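You operate a simulated robot arm through the tools that you are given. There is no shell and no other tool.

You run a simulated robot arm. Do the job below in one go: nothing can be reset, and whatever is moved stays where it is left.

JOB
Puff the bed clean, let the green cube down and clamp it dry.
Fine: blue gate shut again; green cube beside the grey one, no glue. Where these are worked on the way, their far stop is far enough and under half their travel is too little: blue gate.

It is judged by the outcome, as a careful person would: the job done as asked, and still so three seconds after it is handed in. It fails if anything else is knocked over, pushed out of place, dropped, spilled or broken.

ROBOT AND FRAMES
A 5-joint arm with a two-finger parallel gripper, fixed in place. Base frame: the origin is at the foot of the arm, x ahead of it, y to its left, z up; the work surface is at about z = 0. Readings come in mm, rad, newtons and seconds.
With the tool pointing down near the work surface it reaches from about 260 to 600 mm from the base axis. Its first joint turns from -1.152 to 1.152 rad. The tool tilts only in the upright plane through the base axis and itself; it spins freely about its own axis. Payload 1.57 kg.
Tool frame: the origin (TCP) lies between the finger pads and is the grasp point; the fingertips stand 30 mm ahead of it; z points along the fingers, y is the line along which they close. Largest opening 80 mm; finger width 17, thickness 12; the body of the gripper, 40 by 82 mm, starts 80 mm behind the TCP.
Orientation is told as [roll, pitch, yaw] about the base's x, y, z axes, in that order, counted from this pose: with the fingers straight down and closing along the base's y, the tool's x points along the base's -x, its y along +y and its z along -z.

CONTROLS
- The arm moves only by the tool play_rows. Its argument "commands" is a list of rows, each a list of 7 numbers: the gripper command, from -1 (fully open) to 1 (shut), values between in proportion, then the shift along the tool's x, y, z in cm, then the turn, a rotation vector about the tool's x, y, z in rad. In form: [[fingers, dx, dy, dz, ax, ay, az], ...]. A call has 1 to 20 rows; each row shifts and turns the commanded pose from where the row before left it, along the tool's axes as they then stand. Each row takes 0.2 s and may step no farther than 50 mm and 0.15 rad from the row before; otherwise, or with a gripper value out of range, the whole call is refused. A pose out of reach is approached as far as the arm can. The call stops where the force on the tool passes 90 N (or 10 N more than at its start, if that is more) or the arm is blocked; 0.2 s more then pass. The fingers move at their own pace (about 153 mm/s each) and stop on an object; they squeeze with about 38 N. The grip force told is the motor's: it shows also when the fingers shut on nothing. Time passes only in rows, and 0.2 s behind the last, so rows that do not move let the fingers close. The reply holds the time, the measured pose of the TCP, the force on the tool along the base axes, the opening and the grip force, in the units named above and with some noise, with the torque about the TCP (base axes, N m) and any sound that the robot's microphone picked up.
- Cameras (640 x 400 px; columns grow to the right, rows downward): "scene" is fixed at [26.8, 384.9, 528.5]; the picture's right is [-0.84, -0.54, 0.00], its down [-0.29, 0.45, -0.84] and it looks along [0.45, -0.71, -0.54] (base axes); focal length 314 px, centre (320, 200). "wrist" rides on the gripper at [72, -7, -122] in the tool frame; the picture's right is [0.09, 1.00, 0.00], its down [-0.84, 0.08, -0.54] and it looks along [-0.54, 0.05, 0.84] (tool axes); focal length 238 px, centre (320, 200). There is no depth. A picture from a camera that has moved, and an enlarged one, comes with that camera's place and axes in the base frame and with its lens.
- camera(camera): a new picture of that camera. No time passes.
- zoom(camera, box): a new picture of the part [left, top, right, bottom] of that camera's present view, enlarged. No time passes.
- finish_job(): hands the job in; it is judged then, once.

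Nothing tells you positions but the pictures and the camera data. Unless the task says otherwise, let go and move clear before handing in.

The tools are called after "Request:" as a command line: name --pt "numbers of a row" for each row, then --argument value for the rest, lists and objects as JSON in quotes. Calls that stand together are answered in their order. play_rows: Moves the arm, as the interface text tells. Its arguments: {"type":"object","properties":{"commands":{"type":"array"}},"required":["commands"]} The other tools are called the same way: camera (camera) takes a picture; zoom (camera, box) takes an enlarged picture of a part of a camera's view; finish_job () hands the job in.

At the start:

```text
t: 0.0
position: [424.7, -3.9, 350.7]
orientation: [0.002, 0.001, 0.001]
contact_force: [0.0, 0.1, 0.0]
ft_torque: [-0.03, 0.01, 0.0]
grip_width: 80.4
gripper_force: 0.1
```

scene: 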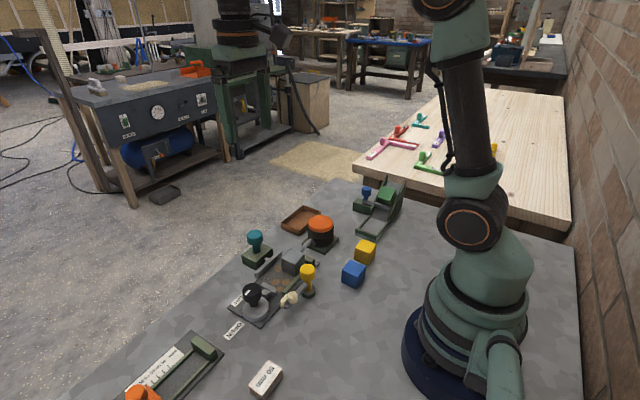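
wrist: 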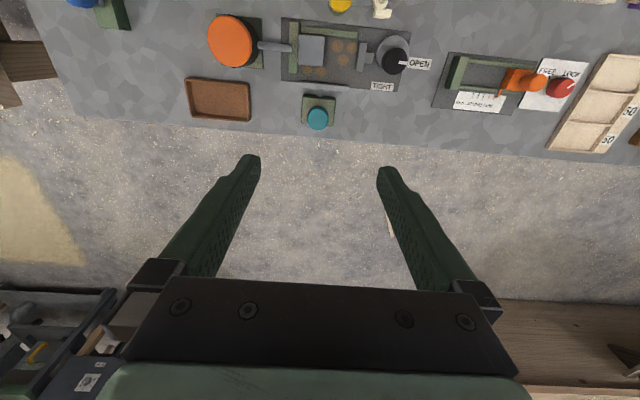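

I see a bench with a vise-like fixture (grey cube, black knob, sawdust on the bed), a bellows-like orange puffer, teal and yellow knobs, and a chute with a green cube and a blue knob. I'll look closer before moving.

Request:
zoom --camera "scene" --box '[220, 200, 360, 340]'

Request:
zoom --camera "scene" --box '[330, 165, 430, 245]'

Request:
zoom --camera "scene" --box '[100, 300, 300, 400]'

Request:
zoom --camera "wrist" --box '[160, 0, 440, 150]'

Request:
zoom --camera "wrist" --box '[420, 20, 640, 170]'

```text
2.86 times, centred on (290, 270) of scene
camera zoom: at [26.8, 384.9, 528.5], right [-0.84, -0.54, 0.0], down [-0.29, 0.45, -0.84], along [0.45, -0.71, -0.54], focal length 896 px, centre (406, 0)
```

zoom: 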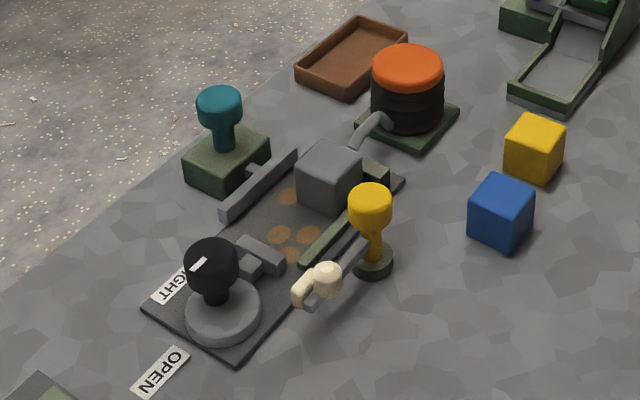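

```text
5.00 times, centred on (380, 205) of scene
camera zoom: at [26.8, 384.9, 528.5], right [-0.84, -0.54, 0.0], down [-0.29, 0.45, -0.84], along [0.45, -0.71, -0.54], focal length 1568 px, centre (20, 175)
```

zoom: 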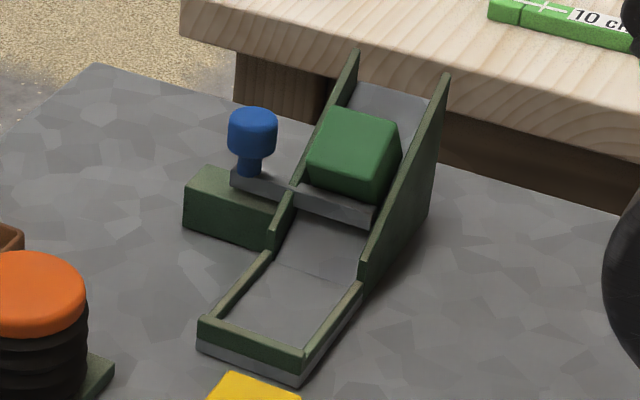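

```text
3.20 times, centred on (200, 350) of scene
camera zoom: at [26.8, 384.9, 528.5], right [-0.84, -0.54, 0.0], down [-0.29, 0.45, -0.84], along [0.45, -0.71, -0.54], focal length 1003 px, centre (704, -280)
```

zoom: 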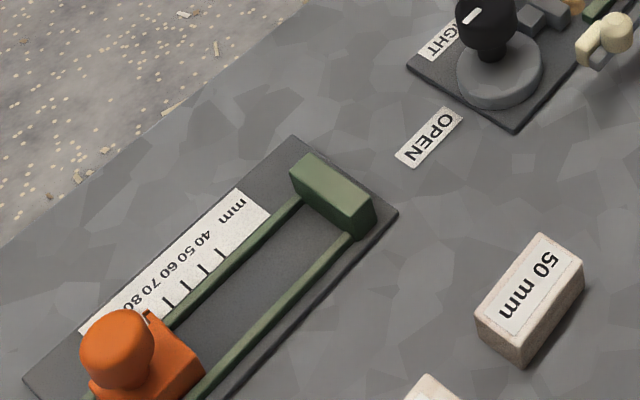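

```text
2.29 times, centred on (300, 75) of wrist
camera zoom: at [352.4, -11.5, 473.7], right [-0.09, 1.0, 0.0], down [0.84, 0.08, 0.54], along [0.54, 0.05, -0.84], focal length 545 px, centre (366, 486)
```

zoom: 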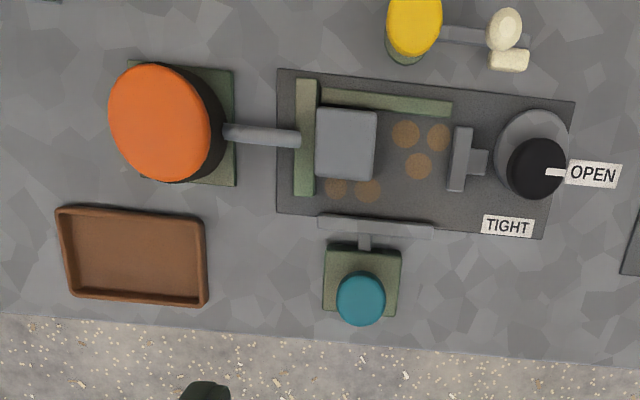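

```text
2.67 times, centred on (530, 95) of wrist
camera zoom: at [352.4, -11.5, 473.7], right [-0.09, 1.0, 0.0], down [0.84, 0.08, 0.54], along [0.54, 0.05, -0.84], focal length 636 px, centre (-240, 480)
```

zoom: 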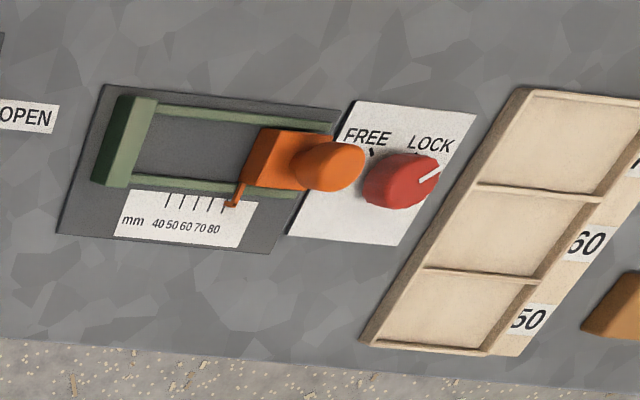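

The bed fixture is around x≈360, y≈-25..100, with the puffer near (357,-140), the black clamp knob near (360,102), and the chute with the blue gate around (285,-310). I'll pull the arm back a little for a better wrist view of the bed.

Request:
play_rows --pt "-1 4 0 0 0 0 0" --pt "-1 4 0 0 0 0 0" --pt "-1 3 0 0 0 0 0" --pt "-1 0 0 0 0 0 0"

Request:
camera --camera "wrist"

Request:
zoom --camera "wrist" --box '[180, 60, 440, 220]'

```text
t: 1.0
position: [315.8, -3.3, 351.8]
orientation: [0.0, 0.0, -0.001]
contact_force: [0.3, 0.5, 0.2]
ft_torque: [0.01, -0.02, 0.01]
grip_width: 79.9
gripper_force: 0.1
```

```text
taken
camera wrist: at [243.4, -10.8, 474.6], right [-0.09, 1.0, 0.0], down [0.84, 0.08, 0.54], along [0.54, 0.05, -0.84], focal length 238 px, centre (320, 200)
```

wrist: 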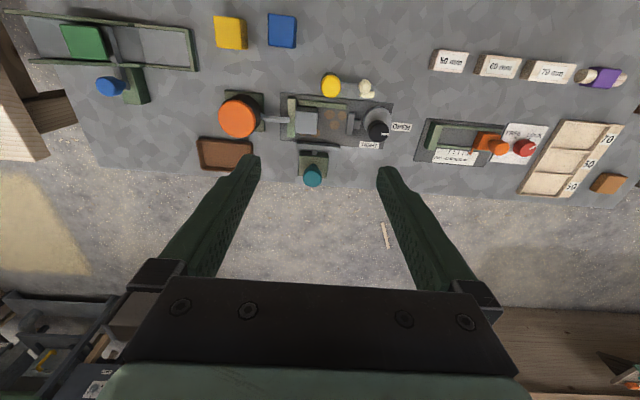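

```text
2.46 times, centred on (310, 140) of wrist
camera zoom: at [243.4, -10.8, 474.6], right [-0.09, 1.0, 0.0], down [0.84, 0.08, 0.54], along [0.54, 0.05, -0.84], focal length 587 px, centre (345, 348)
```

zoom: 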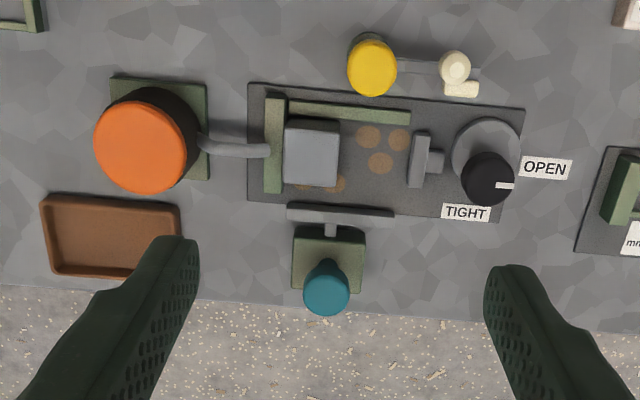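

The wrist view shows the whole bench: the chute at left, cubes, puffer, bed jig, gauge on the right. I'll lower the arm for a closer look at the jig.

Request:
play_rows --pt "-1 0.5 0 5 0 0 0" --pt "-1 0.5 0 5 0 0 0" --pt "-1 0.5 0 3 0 0 0" --pt "-1 0 0 0 0 0 0"

Request:
camera --camera "wrist"

Request:
zoom --camera "wrist" --box '[230, 60, 430, 185]'

Request:
zoom --camera "wrist" --box '[130, 60, 330, 185]'

```text
refused: row 1 steps farther than a row can; nothing moved
```

```text
taken
camera wrist: at [243.4, -10.8, 474.6], right [-0.09, 1.0, 0.0], down [0.84, 0.08, 0.54], along [0.54, 0.05, -0.84], focal length 238 px, centre (320, 200)
```

wrist: 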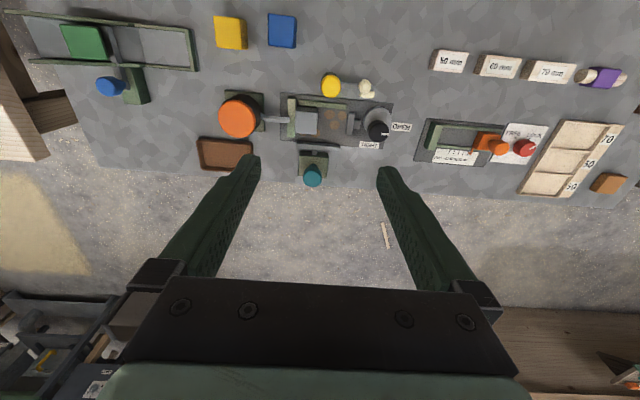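

```text
3.20 times, centred on (330, 122) of wrist
camera zoom: at [243.4, -10.8, 474.6], right [-0.09, 1.0, 0.0], down [0.84, 0.08, 0.54], along [0.54, 0.05, -0.84], focal length 763 px, centre (288, 448)
```

zoom: 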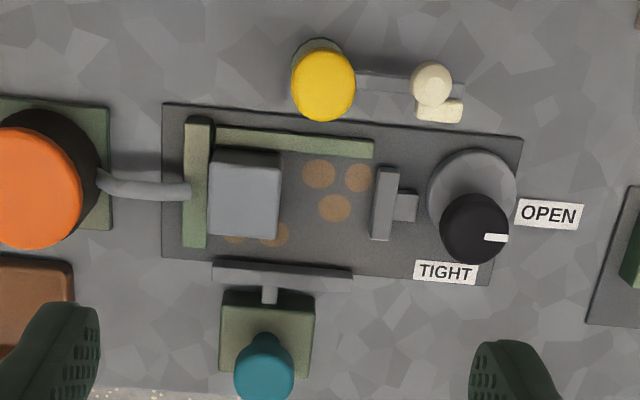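

```text
3.20 times, centred on (230, 122) of wrist
camera zoom: at [243.4, -10.8, 474.6], right [-0.09, 1.0, 0.0], down [0.84, 0.08, 0.54], along [0.54, 0.05, -0.84], focal length 763 px, centre (608, 448)
```

zoom: 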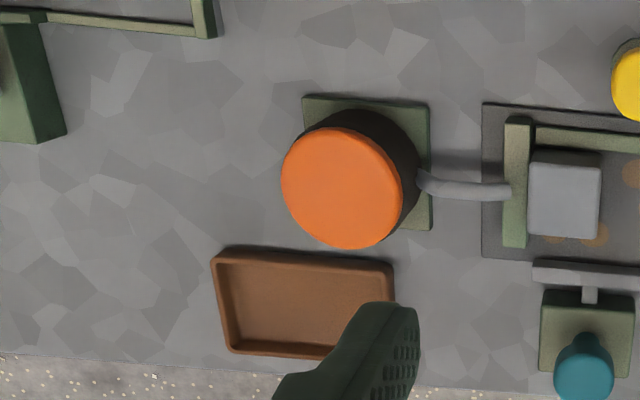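

Only the combined step length was too long; I'll resend with smaller steps to get a close view of the jig.

Request:
play_rows --pt "-1 0.5 0 4.5 0 0 0" --pt "-1 0.5 0 4.5 0 0 0" --pt "-1 0.5 0 4 0 0 0" --pt "-1 0 0 0 0 0 0"

Request:
camera --camera "wrist"

Request:
zoom --camera "wrist" --box '[250, 60, 410, 160]'

Request:
zoom --camera "wrist" --box '[330, 60, 490, 160]'

```text
t: 2.0
position: [300.5, -3.3, 222.2]
orientation: [0.0, 0.0, -0.001]
contact_force: [-0.2, 0.3, -0.5]
ft_torque: [0.03, -0.02, 0.0]
grip_width: 80.0
gripper_force: 0.1
```

```text
taken
camera wrist: at [227.7, -9.9, 345.4], right [-0.09, 1.0, 0.0], down [0.84, 0.08, 0.54], along [0.54, 0.05, -0.84], focal length 238 px, centre (320, 200)
```

wrist: 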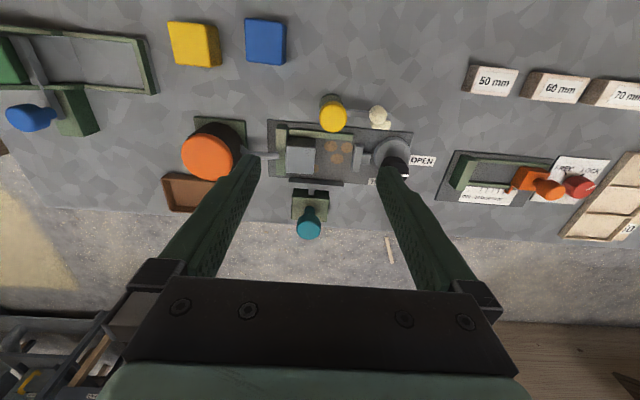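

```text
4.00 times, centred on (330, 110) of wrist
camera zoom: at [227.7, -9.9, 345.4], right [-0.09, 1.0, 0.0], down [0.84, 0.08, 0.54], along [0.54, 0.05, -0.84], focal length 953 px, centre (280, 560)
```

zoom: 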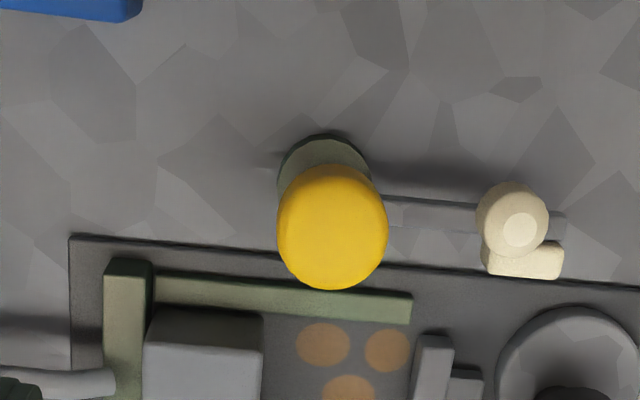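

```text
4.00 times, centred on (410, 110) of wrist
camera zoom: at [227.7, -9.9, 345.4], right [-0.09, 1.0, 0.0], down [0.84, 0.08, 0.54], along [0.54, 0.05, -0.84], focal length 953 px, centre (-40, 560)
```

zoom: 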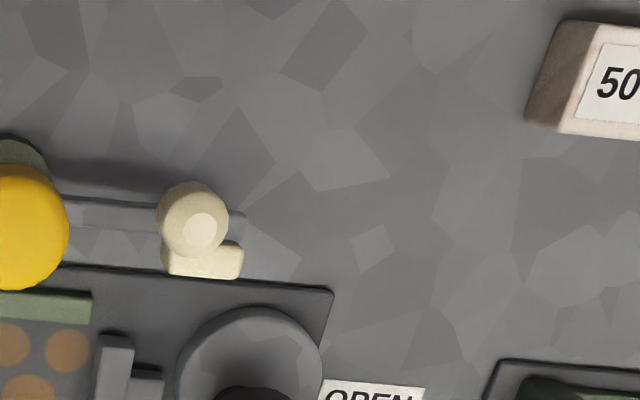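

Request:
zoom --camera "wrist" --box '[255, 100, 425, 206]'

Request:
zoom --camera "wrist" --box '[160, 90, 320, 190]'

Request:
zoom --camera "wrist" --box '[250, 150, 410, 250]'

```text
3.76 times, centred on (340, 153) of wrist
camera zoom: at [227.7, -9.9, 345.4], right [-0.09, 1.0, 0.0], down [0.84, 0.08, 0.54], along [0.54, 0.05, -0.84], focal length 897 px, centre (245, 377)
```

zoom: 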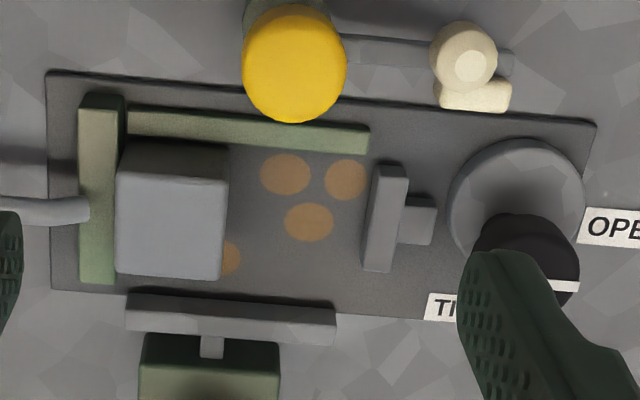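

```text
4.00 times, centred on (240, 140) of wrist
camera zoom: at [227.7, -9.9, 345.4], right [-0.09, 1.0, 0.0], down [0.84, 0.08, 0.54], along [0.54, 0.05, -0.84], focal length 953 px, centre (640, 440)
```

zoom: 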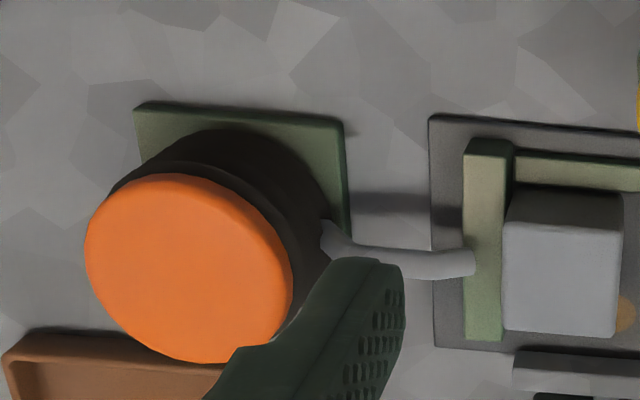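

```text
4.00 times, centred on (330, 200) of wrist
camera zoom: at [227.7, -9.9, 345.4], right [-0.09, 1.0, 0.0], down [0.84, 0.08, 0.54], along [0.54, 0.05, -0.84], focal length 953 px, centre (280, 200)
```

zoom: 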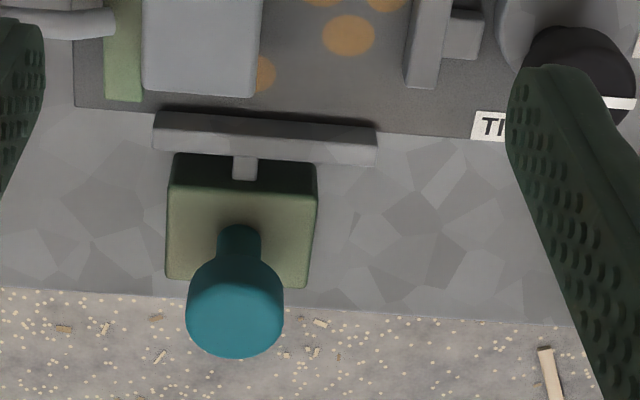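

The jig is clear now: grey cube at x≈343–382, y≈-45..-5, low green fences, a teal side pusher, a jaw at y≈47–60 driven by the black knob. I'll check the heights in the scene picture.

Request:
zoom --camera "scene" --box '[250, 235, 330, 285]'

Request:
zoom --camera "scene" --box '[230, 265, 326, 325]'

Request:
zoom --camera "scene" --box '[280, 200, 360, 250]'

Request:
zoom --camera "scene" --box '[345, 172, 425, 222]'

```text
8.00 times, centred on (290, 260) of scene
camera zoom: at [26.8, 384.9, 528.5], right [-0.84, -0.54, 0.0], down [-0.29, 0.45, -0.84], along [0.45, -0.71, -0.54], focal length 2508 px, centre (560, -280)
```

zoom: 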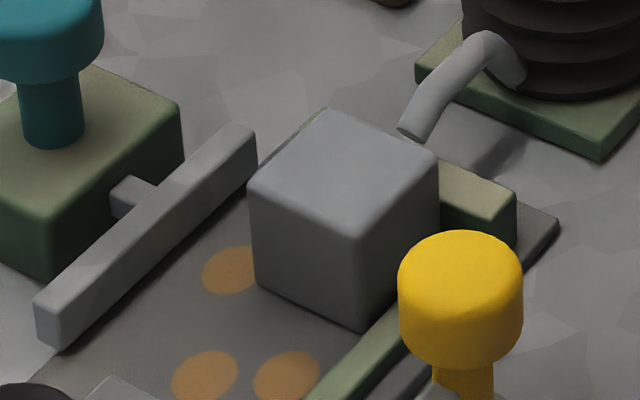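

```text
6.67 times, centred on (278, 295) of scene
camera zoom: at [26.8, 384.9, 528.5], right [-0.84, -0.54, 0.0], down [-0.29, 0.45, -0.84], along [0.45, -0.71, -0.54], focal length 2090 px, centre (600, -433)
```

zoom: 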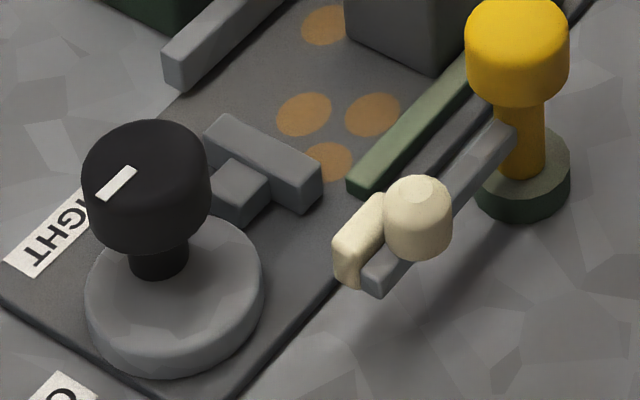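

```text
8.00 times, centred on (320, 225) of scene
camera zoom: at [26.8, 384.9, 528.5], right [-0.84, -0.54, 0.0], down [-0.29, 0.45, -0.84], along [0.45, -0.71, -0.54], focal length 2508 px, centre (320, 0)
```

zoom: 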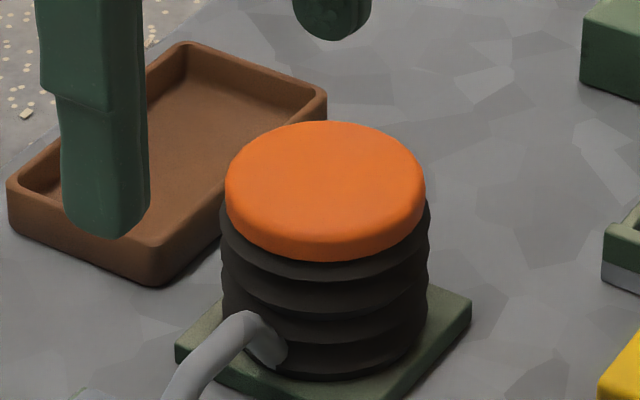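

```text
8.00 times, centred on (385, 197) of scene
camera zoom: at [26.8, 384.9, 528.5], right [-0.84, -0.54, 0.0], down [-0.29, 0.45, -0.84], along [0.45, -0.71, -0.54], focal length 2508 px, centre (-200, 224)
```

zoom: 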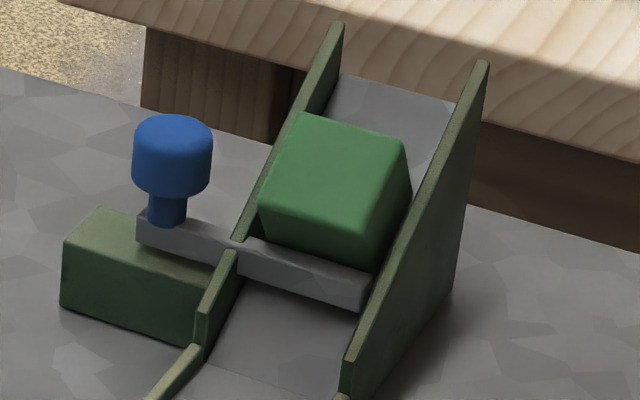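

The puffer cap appears at about (359,-142) with its top near z≈60. I'll close the fingers and hover above it to check alignment.

Request:
play_rows --pt "1 -1.46 -3.47 0 0 0 0" --pt "1 -1.46 -3.47 0 0 0 0" --pt "1 -1.46 -3.47 0 0 0 0" --pt "1 -1.46 -3.47 0 0 0 0" --pt "1 0 0 4 0 0 0" --pt "1 0 0 4 0 0 0" --pt "1 0 0 2.5 0 0 0" --pt "1 0 0 0 0 0 0"

Request:
camera --camera "wrist"

Request:
camera --camera "scene"

```text
t: 3.8
position: [356.9, -141.8, 116.7]
orientation: [0.001, 0.001, 0.0]
contact_force: [0.2, -0.4, -0.1]
ft_torque: [-0.05, 0.02, -0.04]
grip_width: 0.0
gripper_force: 21.1
```

```text
taken
camera wrist: at [284.6, -148.9, 239.5], right [-0.09, 1.0, 0.0], down [0.84, 0.08, 0.54], along [0.54, 0.05, -0.84], focal length 238 px, centre (320, 200)
```

wrist: 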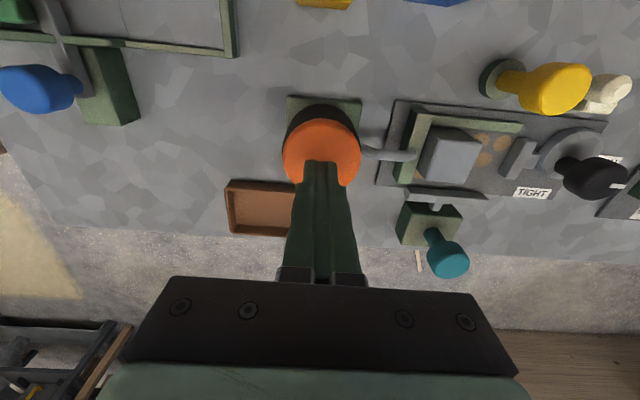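

```text
taken
```

scene: 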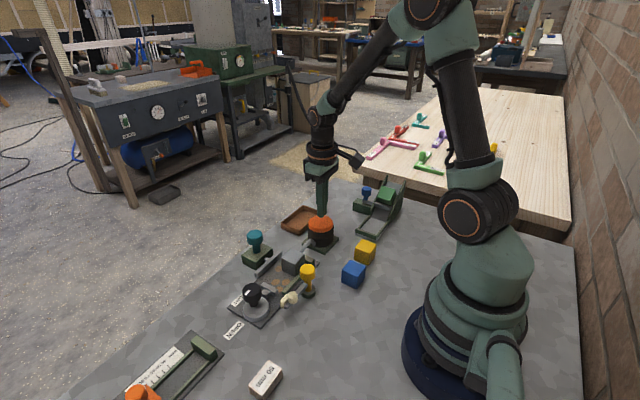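

The fingertips are centred over the orange cap. I'll press down in small steps, watching the force.

Request:
play_rows --pt "1 0 0 1.3 0 0 0" --pt "1 0 0 1.0 0 0 0" --pt "1 0 0 0.6 0 0 0" --pt "1 0 0 0.5 0 0 0" --pt "1 0 0 0.5 0 0 0"

Request:
zoom --camera "scene" --box '[240, 200, 370, 310]'

```text
t: 5.0
position: [359.0, -142.2, 77.6]
orientation: [0.002, -0.001, -0.001]
contact_force: [-4.1, 3.0, 15.0]
ft_torque: [0.1, 0.12, 0.01]
grip_width: 0.0
gripper_force: 20.6
```

```text
3.64 times, centred on (305, 255) of scene
camera zoom: at [26.8, 385.0, 528.5], right [-0.84, -0.54, 0.0], down [-0.29, 0.45, -0.84], along [0.45, -0.71, -0.54], focal length 1140 px, centre (374, 0)
```

zoom: 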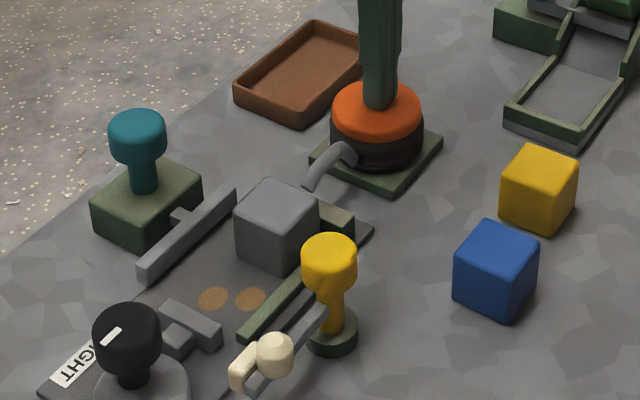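

The bellows is compressing and some of the brown spots are already gone. I'll continue the press to its stop.

Request:
play_rows --pt "1 0 0 0.4 0 0 0" --pt "1 0 0 0.4 0 0 0" --pt "1 0 0 0.4 0 0 0" --pt "1 0 0 0.4 0 0 0" --pt "1 0 0 0.3 0 0 0"

Request:
zoom --camera "scene" --box '[240, 200, 370, 310]'

```text
t: 5.5
position: [358.7, -141.7, 77.4]
orientation: [-0.002, 0.003, -0.002]
contact_force: [-11.2, 5.8, 32.6]
ft_torque: [0.16, 0.29, 0.01]
grip_width: 0.0
gripper_force: 21.5
stopped in row 2: the force on the tool passed its limit at 101 N (the readings are from after the stop); the commanded pose is now the measured one
```

```text
3.64 times, centred on (305, 255) of scene
camera zoom: at [26.7, 385.0, 528.5], right [-0.84, -0.54, 0.0], down [-0.29, 0.45, -0.84], along [0.45, -0.71, -0.54], focal length 1140 px, centre (374, 0)
```

zoom: 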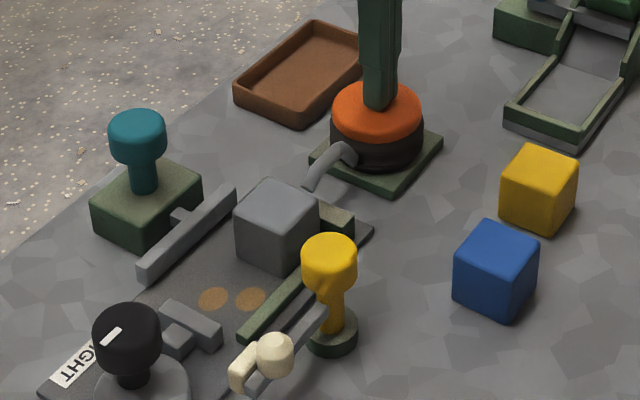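

The bellows is at its stop at TCP z≈77. I'll lift to let it refill, then look at the bed.

Request:
play_rows --pt "1 0 0 -1.0 0 0 0" --pt "1 0 0 -1.0 0 0 0" --pt "1 0 0 -1.5 0 0 0" --pt "1 0 0 0 0 0 0"

Request:
zoom --camera "scene" --box '[240, 200, 370, 310]'

Request:
zoom --camera "wrist" --box '[360, 80, 640, 240]'

```text
t: 6.5
position: [358.6, -141.5, 110.6]
orientation: [0.0, 0.001, 0.0]
contact_force: [-0.9, -0.8, 0.6]
ft_torque: [0.03, -0.02, 0.01]
grip_width: 0.0
gripper_force: 21.7
```

```text
3.64 times, centred on (305, 255) of scene
camera zoom: at [26.8, 384.9, 528.5], right [-0.84, -0.54, 0.0], down [-0.29, 0.45, -0.84], along [0.45, -0.71, -0.54], focal length 1140 px, centre (374, 0)
```

zoom: 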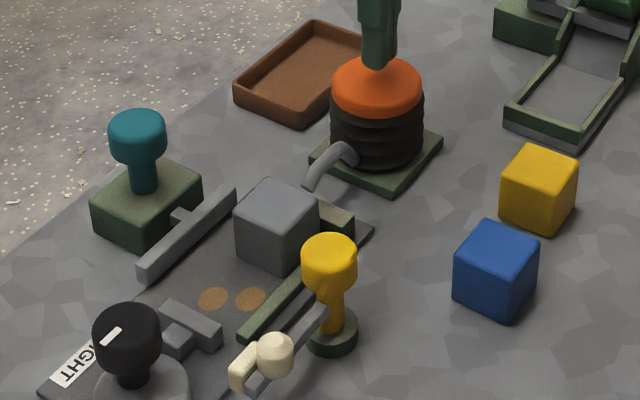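

```text
2.29 times, centred on (500, 160) of wrist
camera zoom: at [287.5, -150.1, 232.9], right [-0.09, 1.0, 0.0], down [0.84, 0.08, 0.54], along [0.54, 0.05, -0.84], focal length 545 px, centre (-91, 291)
```

zoom: 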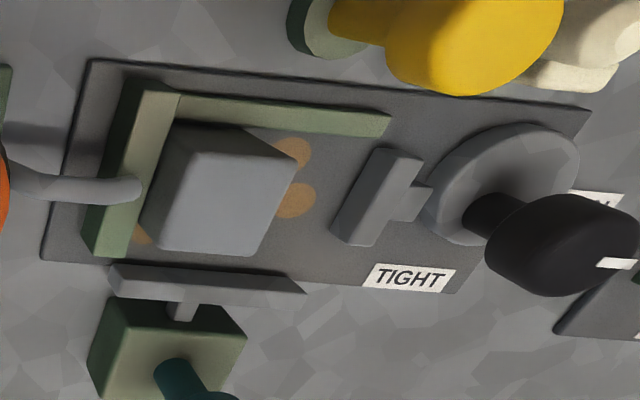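

The bellows refilled; three spots remain. I'll puff again.

Request:
play_rows --pt "1 0 0 1.5 0 0 0" --pt "1 0 0 1.3 0 0 0" --pt "1 0 0 0.45 0 0 0" --pt "1 0 0 0 0 0 0" --pt "1 0 0 -1.25 0 0 0" --pt "1 0 0 -1.0 0 0 0" --pt "1 0 0 -1.0 0 0 0" --pt "1 0 0 0 0 0 0" --pt "1 0 0 0 0 0 0"

Request:
zoom --camera "wrist" --box '[360, 80, 640, 240]'

Request:
zoom --camera "scene" --box '[240, 200, 370, 310]'

```text
t: 8.5
position: [358.1, -143.2, 110.1]
orientation: [-0.001, 0.003, 0.0]
contact_force: [0.0, -0.7, -0.3]
ft_torque: [0.0, -0.03, 0.02]
grip_width: 0.0
gripper_force: 21.4
```

```text
2.29 times, centred on (500, 160) of wrist
camera zoom: at [286.6, -150.9, 232.9], right [-0.09, 1.0, 0.0], down [0.84, 0.08, 0.54], along [0.54, 0.05, -0.84], focal length 545 px, centre (-91, 291)
```

zoom: 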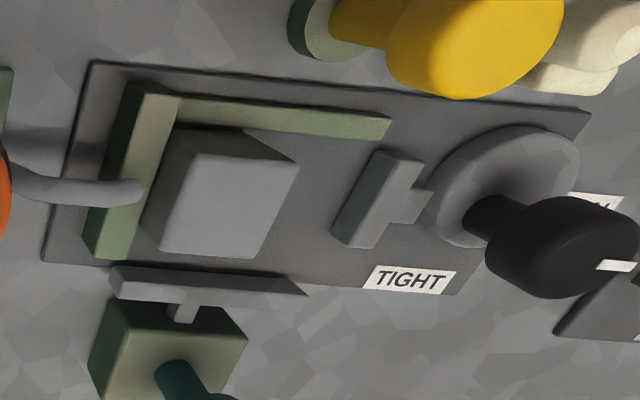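

```text
3.64 times, centred on (305, 255) of scene
camera zoom: at [26.8, 384.9, 528.5], right [-0.84, -0.54, 0.0], down [-0.29, 0.45, -0.84], along [0.45, -0.71, -0.54], focal length 1140 px, centre (374, 0)
```

zoom: 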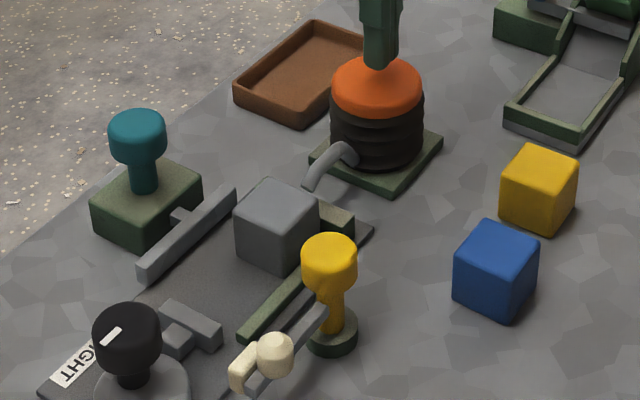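

The bed is clean from both views. Next I'll rise and move over to look at the chute and the blue gate, opening the fingers.

Request:
play_rows --pt "1 0 0 -4.7 0 0 0" --pt "1 0 0 -4.7 0 0 0" --pt "1 0 0 -4.7 0 0 0" --pt "-1 0.93 -3.57 0 0 0 0" --pt "-1 0.93 -3.57 0 0 0 0" --pt "-1 0.93 -3.57 0 0 0 0" --pt "-1 0 0 0 0 0 0"

Request:
camera --camera "wrist"

Request:
zoom --camera "wrist" --box '[200, 0, 440, 150]'

Request:
zoom --camera "scene" --box '[240, 220, 340, 330]'

```text
t: 10.1
position: [330.1, -250.9, 252.0]
orientation: [0.001, 0.0, 0.001]
contact_force: [0.8, 0.1, -0.5]
ft_torque: [0.02, -0.03, 0.0]
grip_width: 79.9
gripper_force: 0.1
```

```text
taken
camera wrist: at [257.3, -257.3, 374.6], right [-0.09, 1.0, 0.0], down [0.84, 0.08, 0.54], along [0.54, 0.05, -0.84], focal length 238 px, centre (320, 200)
```

wrist: 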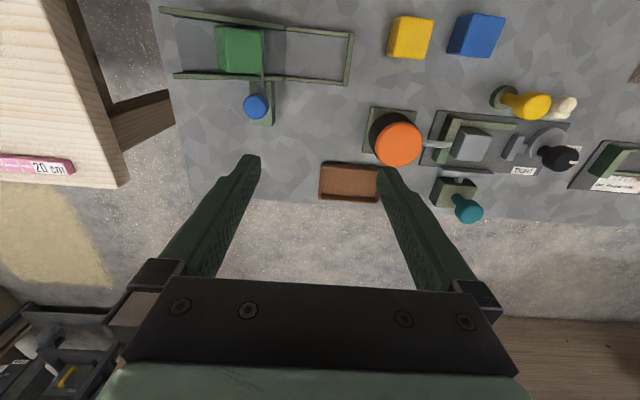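

```text
2.67 times, centred on (320, 75) of wrist
camera zoom: at [257.3, -257.3, 374.6], right [-0.09, 1.0, 0.0], down [0.84, 0.08, 0.54], along [0.54, 0.05, -0.84], focal length 636 px, centre (320, 533)
```

zoom: 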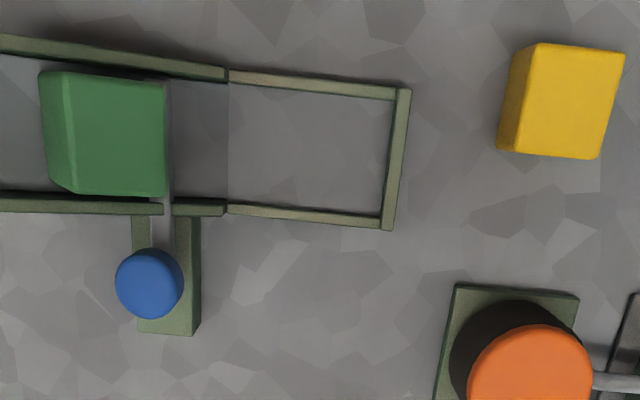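

```text
3.64 times, centred on (290, 275) of scene
camera zoom: at [26.8, 384.9, 528.5], right [-0.84, -0.54, 0.0], down [-0.29, 0.45, -0.84], along [0.45, -0.71, -0.54], focal length 1140 px, centre (429, -73)
```

zoom: 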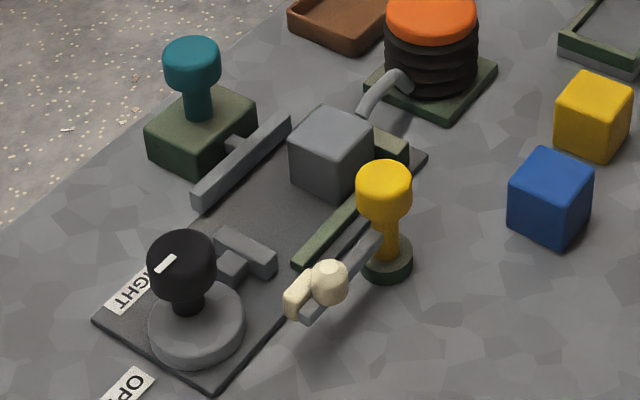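

The blue knob's top is at about (323,-327,79), its bar running along x into the chute; pulling it +x should open the gate. I'll come down above it with open fingers and check alignment.

Request:
play_rows --pt "-1 0.33 -3.83 0 0 0 0" --pt "-1 0.33 -3.83 0 0 0 0" --pt "-1 0 0 4 0 0 0" --pt "-1 0 0 4 0 0 0" --pt "-1 0 0 4 0 0 0" --pt "-1 0 0 0 0 0 0"

Request:
camera --camera "wrist"

Request:
zoom --camera "scene" --box '[330, 140, 430, 220]'

```text
t: 11.5
position: [326.1, -324.6, 131.5]
orientation: [0.001, 0.001, -0.001]
contact_force: [0.2, -0.3, -0.1]
ft_torque: [0.0, 0.01, 0.0]
grip_width: 80.1
gripper_force: 0.0
```

```text
taken
camera wrist: at [253.1, -332.8, 254.9], right [-0.09, 1.0, 0.0], down [0.84, 0.08, 0.54], along [0.54, 0.05, -0.84], focal length 238 px, centre (320, 200)
```

wrist: 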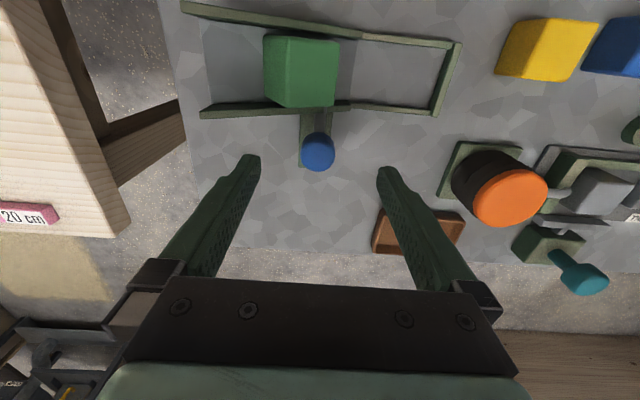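

```text
5.00 times, centred on (380, 180) of scene
camera zoom: at [26.8, 384.9, 528.5], right [-0.84, -0.54, 0.0], down [-0.29, 0.45, -0.84], along [0.45, -0.71, -0.54], focal length 1568 px, centre (20, 300)
```

zoom: 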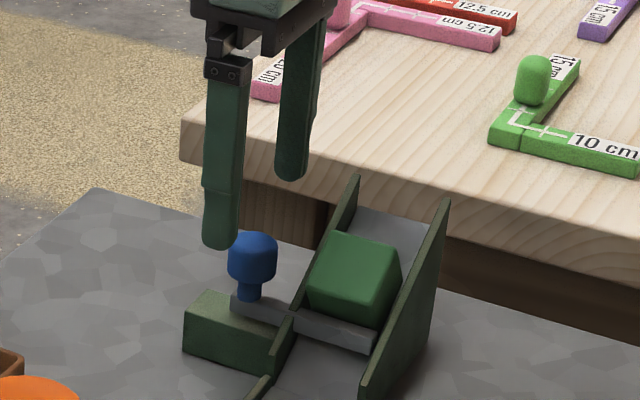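

The knob is between the fingers. I'll descend to grip its cap, close on it, and check.

Request:
play_rows --pt "-1 0.1 -0.1 2.5 0 0 0" --pt "-1 0.1 0 1.9 0 0 0" --pt "-1 0 0 0 0 0 0" --pt "1 0 0 0 0 0 0" --pt "1 0 0 0 0 0 0" --pt "1 0 0 0 0 0 0"

Request:
camera --camera "wrist"

Request:
zoom --camera "scene" --box '[330, 140, 430, 220]'

```text
t: 12.9
position: [322.1, -326.9, 87.3]
orientation: [0.0, 0.0, -0.002]
contact_force: [-0.4, -12.4, -11.1]
ft_torque: [-0.24, -0.18, 0.02]
grip_width: 27.5
gripper_force: 37.7
```

```text
taken
camera wrist: at [250.3, -334.3, 210.0], right [-0.09, 1.0, 0.0], down [0.84, 0.08, 0.54], along [0.54, 0.05, -0.84], focal length 238 px, centre (320, 200)
```

wrist: 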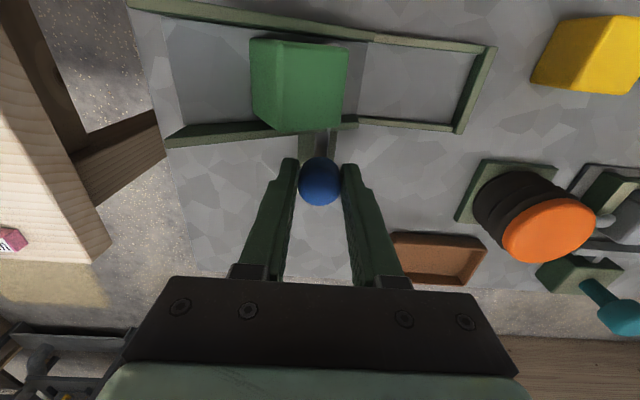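

```text
5.00 times, centred on (380, 180) of scene
camera zoom: at [26.9, 384.9, 528.6], right [-0.84, -0.54, 0.0], down [-0.29, 0.45, -0.84], along [0.45, -0.71, -0.54], focal length 1568 px, centre (20, 300)
```

zoom: 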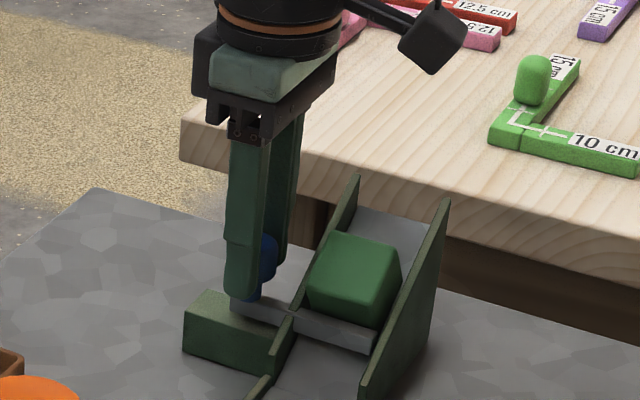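

The knob is gripped at 27.5 mm. I'll pull it in +x in small steps and watch the force and the cube.

Request:
play_rows --pt "1 0 -0.1 0 0 0 0" --pt "1 -0.5 0 0 0 0 0" --pt "1 -0.5 0 0 0 0 0" --pt "1 -0.5 0 0 0 0 0" --pt "1 0 0 0 0 0 0"

Request:
zoom --camera "scene" --box '[330, 140, 430, 220]'

```text
t: 14.1
position: [336.4, -327.6, 87.6]
orientation: [0.002, 0.001, -0.002]
contact_force: [0.2, -1.2, -8.4]
ft_torque: [-0.04, 0.43, -0.06]
grip_width: 27.3
gripper_force: 37.6
```

```text
5.00 times, centred on (380, 180) of scene
camera zoom: at [26.9, 384.9, 528.6], right [-0.84, -0.54, 0.0], down [-0.29, 0.45, -0.84], along [0.45, -0.71, -0.54], focal length 1568 px, centre (20, 300)
```

zoom: 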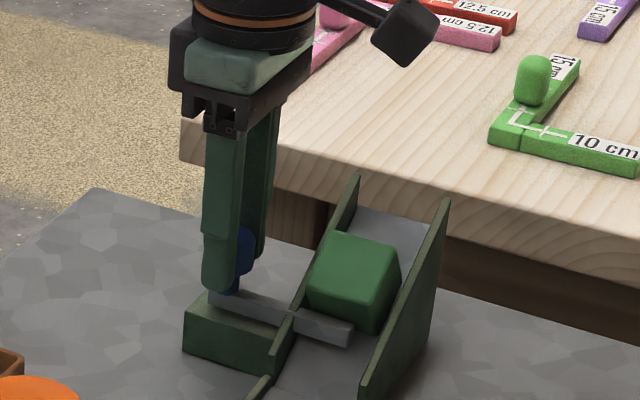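

The gate slides freely. I'll keep pulling toward its far stop.

Request:
play_rows --pt "1 -1.0 0 0 0 0 0" --pt "1 -1.0 0 0 0 0 0" --pt "1 -1.0 0 0 0 0 0" --pt "1 0 0 0 0 0 0"

Request:
zoom --camera "scene" --box '[330, 140, 430, 240]'

Request:
camera --camera "wrist"

```text
t: 15.1
position: [368.1, -326.9, 87.4]
orientation: [0.0, 0.002, -0.001]
contact_force: [-0.1, -6.0, -14.2]
ft_torque: [-0.1, 0.44, -0.09]
grip_width: 27.8
gripper_force: 38.2
```

```text
4.00 times, centred on (380, 190) of scene
camera zoom: at [26.9, 384.9, 528.6], right [-0.84, -0.54, 0.0], down [-0.29, 0.45, -0.84], along [0.45, -0.71, -0.54], focal length 1254 px, centre (80, 240)
```

zoom: 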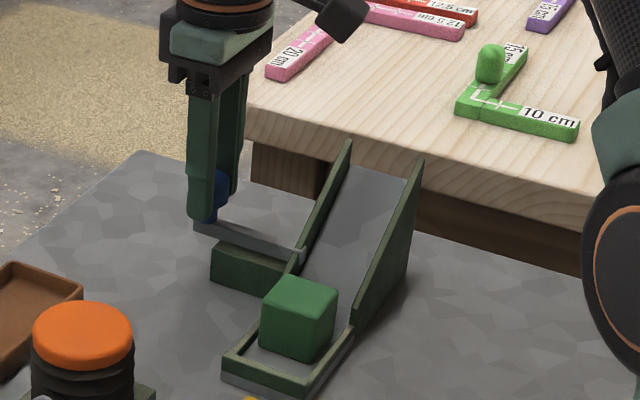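

```text
taken
camera wrist: at [295.2, -334.5, 210.2], right [-0.09, 1.0, 0.0], down [0.84, 0.08, 0.54], along [0.54, 0.05, -0.84], focal length 238 px, centre (320, 200)
```

wrist: 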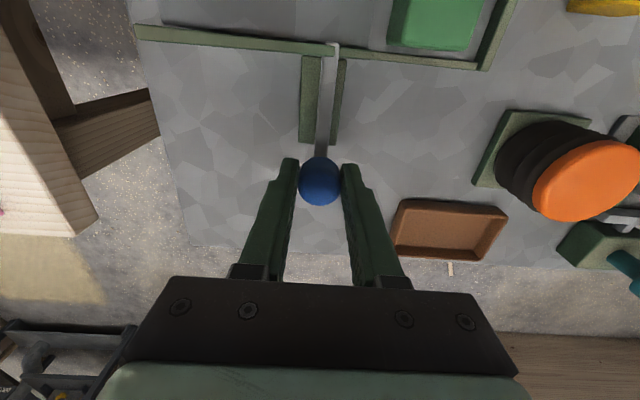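

The green cube has slid down into the tray. I'll feel for the gate's far stop with small further pulls.

Request:
play_rows --pt "1 -0.3 0 0 0 0 0" --pt "1 -0.3 0 0 0 0 0" --pt "1 0 0 0 0 0 0"

Request:
zoom --camera "wrist" --box '[220, 0, 420, 220]'

```text
t: 15.9
position: [373.7, -326.7, 88.1]
orientation: [0.001, 0.001, 0.0]
contact_force: [2.0, 0.8, -14.6]
ft_torque: [-0.09, -0.27, 0.01]
grip_width: 27.7
gripper_force: 38.3
```

```text
1.82 times, centred on (320, 110) of wrist
camera zoom: at [301.2, -334.7, 210.3], right [-0.09, 1.0, 0.0], down [0.84, 0.08, 0.54], along [0.54, 0.05, -0.84], focal length 433 px, centre (320, 364)
```

zoom: 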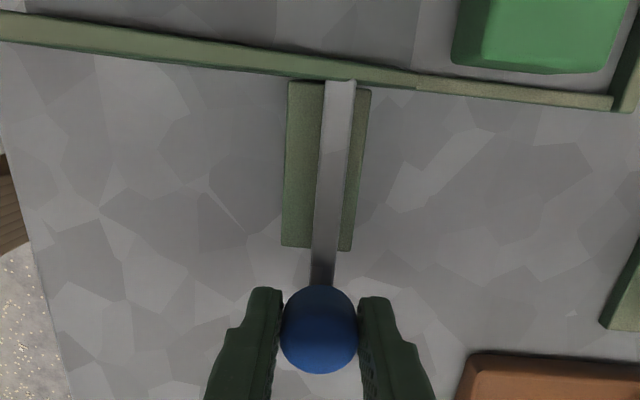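

That's about 51 mm of travel with the cube well clear. Now I'll push the gate shut again.

Request:
play_rows --pt "1 1.0 0 0 0 0 0" --pt "1 1.0 0 0 0 0 0" --pt "1 1.0 0 0 0 0 0" --pt "1 1.0 0 0 0 0 0" --pt "1 0.8 0 0 0 0 0" --pt "1 0.3 0 0 0 0 0" --pt "1 0 0 0 0 0 0"

Request:
zoom --camera "scene" --box '[330, 140, 430, 240]'

Request:
camera --camera "wrist"

```text
t: 17.5
position: [322.0, -326.6, 88.5]
orientation: [0.002, 0.001, 0.002]
contact_force: [2.2, 21.0, -0.2]
ft_torque: [0.23, 0.1, 0.0]
grip_width: 27.4
gripper_force: 37.5
```

```text
4.00 times, centred on (380, 190) of scene
camera zoom: at [26.8, 384.9, 528.6], right [-0.84, -0.54, 0.0], down [-0.29, 0.45, -0.84], along [0.45, -0.71, -0.54], focal length 1254 px, centre (80, 240)
```

zoom: 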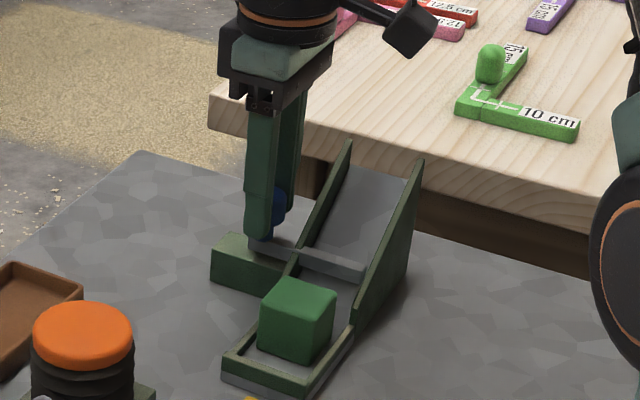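

```text
taken
camera wrist: at [250.7, -334.9, 210.4], right [-0.09, 1.0, 0.0], down [0.84, 0.08, 0.54], along [0.54, 0.05, -0.84], focal length 238 px, centre (320, 200)
```

wrist: 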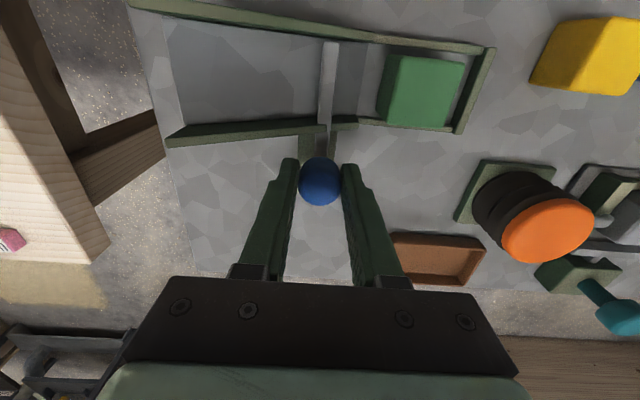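

The gate is back at its starting place; I'll nudge slightly further to feel the shut stop.

Request:
play_rows --pt "1 0.2 0 0 0 0 0" --pt "1 0.2 0 0 0 0 0" --pt "1 0 0 0 0 0 0"

Request:
zoom --camera "scene" --box '[345, 172, 425, 222]'

```text
t: 18.3
position: [320.3, -326.6, 88.2]
orientation: [-0.004, -0.004, 0.004]
contact_force: [29.8, 19.4, -13.6]
ft_torque: [0.34, -0.54, -0.04]
grip_width: 27.7
gripper_force: 38.4
```

```text
8.00 times, centred on (385, 197) of scene
camera zoom: at [26.9, 384.9, 528.6], right [-0.84, -0.54, 0.0], down [-0.29, 0.45, -0.84], along [0.45, -0.71, -0.54], focal length 2508 px, centre (-200, 224)
```

zoom: 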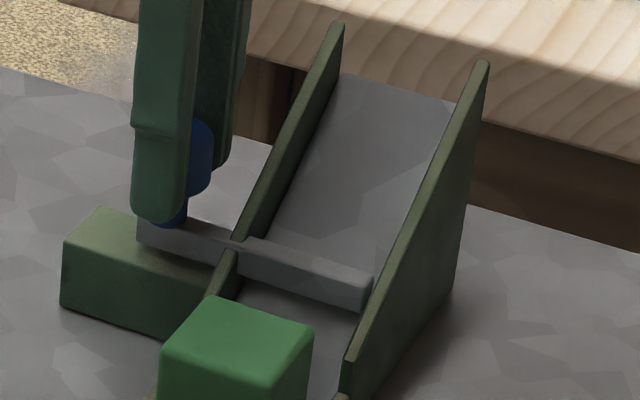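

The gate is firmly at its shut stop. I'll relax, let go and rise, then look at the cube in the tray.

Request:
play_rows --pt "1 -0.2 0 0 0 0 0" --pt "-0.2 0 0 0 0 0 0" --pt "-0.2 0 0 0 0 0 0" --pt "-0.2 0 0 -4 0 0 0" --pt "-0.2 0 0 -4 0 0 0" --pt "-0.2 0 0 -4 0 0 0" --pt "-0.2 1.0 2.5 0 0 0 0" --pt "-0.2 1.0 2.5 0 0 0 0" --pt "-0.2 0 0 0 0 0 0"

Request:
camera --camera "wrist"

Request:
zoom --camera "scene" --box '[330, 160, 430, 240]'

```text
t: 20.3
position: [301.8, -279.6, 209.2]
orientation: [-0.001, 0.003, 0.0]
contact_force: [0.4, -0.3, -0.1]
ft_torque: [-0.01, -0.02, -0.01]
grip_width: 48.2
gripper_force: 0.0
```

```text
taken
camera wrist: at [229.3, -286.4, 332.7], right [-0.09, 1.0, 0.0], down [0.84, 0.08, 0.54], along [0.54, 0.05, -0.84], focal length 238 px, centre (320, 200)
```

wrist: 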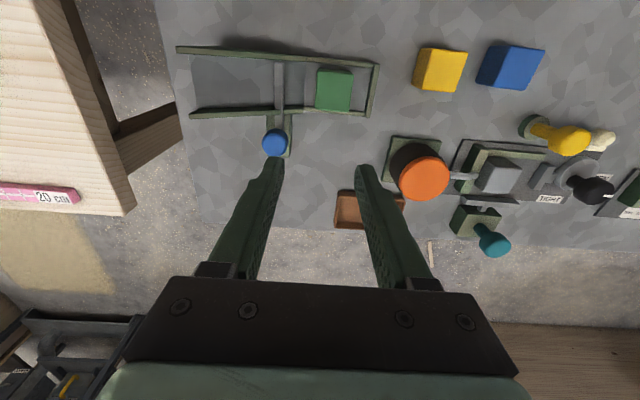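

```text
5.00 times, centred on (380, 200) of scene
camera zoom: at [26.8, 385.0, 528.5], right [-0.84, -0.54, 0.0], down [-0.29, 0.45, -0.84], along [0.45, -0.71, -0.54], focal length 1568 px, centre (20, 200)
```

zoom: 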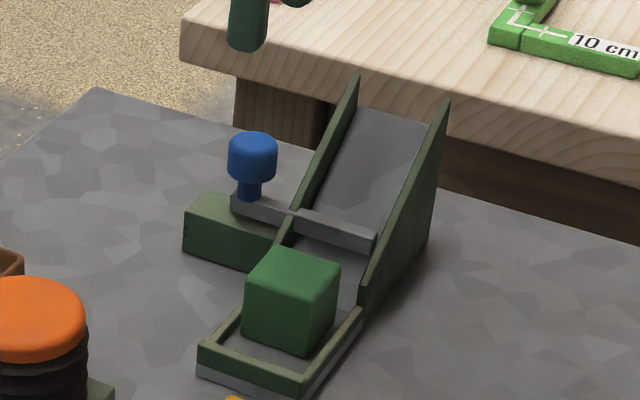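

The gate stays shut and the cube stands in the tray. A closer look for the cube's exact position and yaw.

Request:
zoom --camera "wrist" --box '[250, 30, 410, 130]'

Request:
zoom --camera "scene" --box '[360, 200, 424, 240]'

```text
4.00 times, centred on (330, 80) of wrist
camera zoom: at [229.3, -286.4, 332.7], right [-0.09, 1.0, 0.0], down [0.84, 0.08, 0.54], along [0.54, 0.05, -0.84], focal length 953 px, centre (280, 680)
```

zoom: 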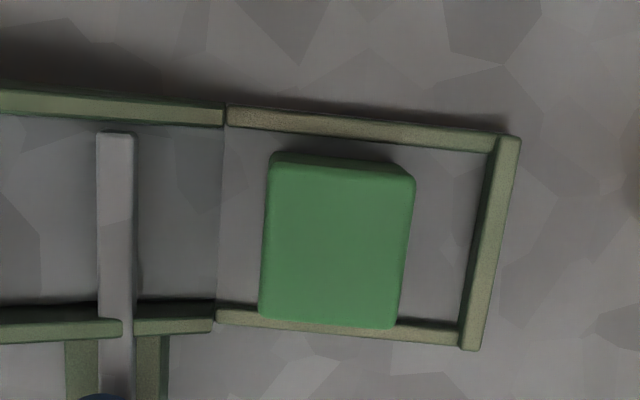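

```text
10.00 times, centred on (392, 220) of scene
camera zoom: at [26.8, 385.0, 528.5], right [-0.84, -0.54, 0.0], down [-0.29, 0.45, -0.84], along [0.45, -0.71, -0.54], focal length 3136 px, centre (-400, 0)
```

zoom: 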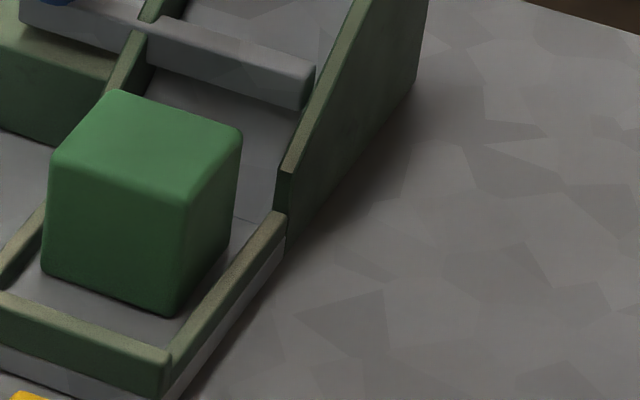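

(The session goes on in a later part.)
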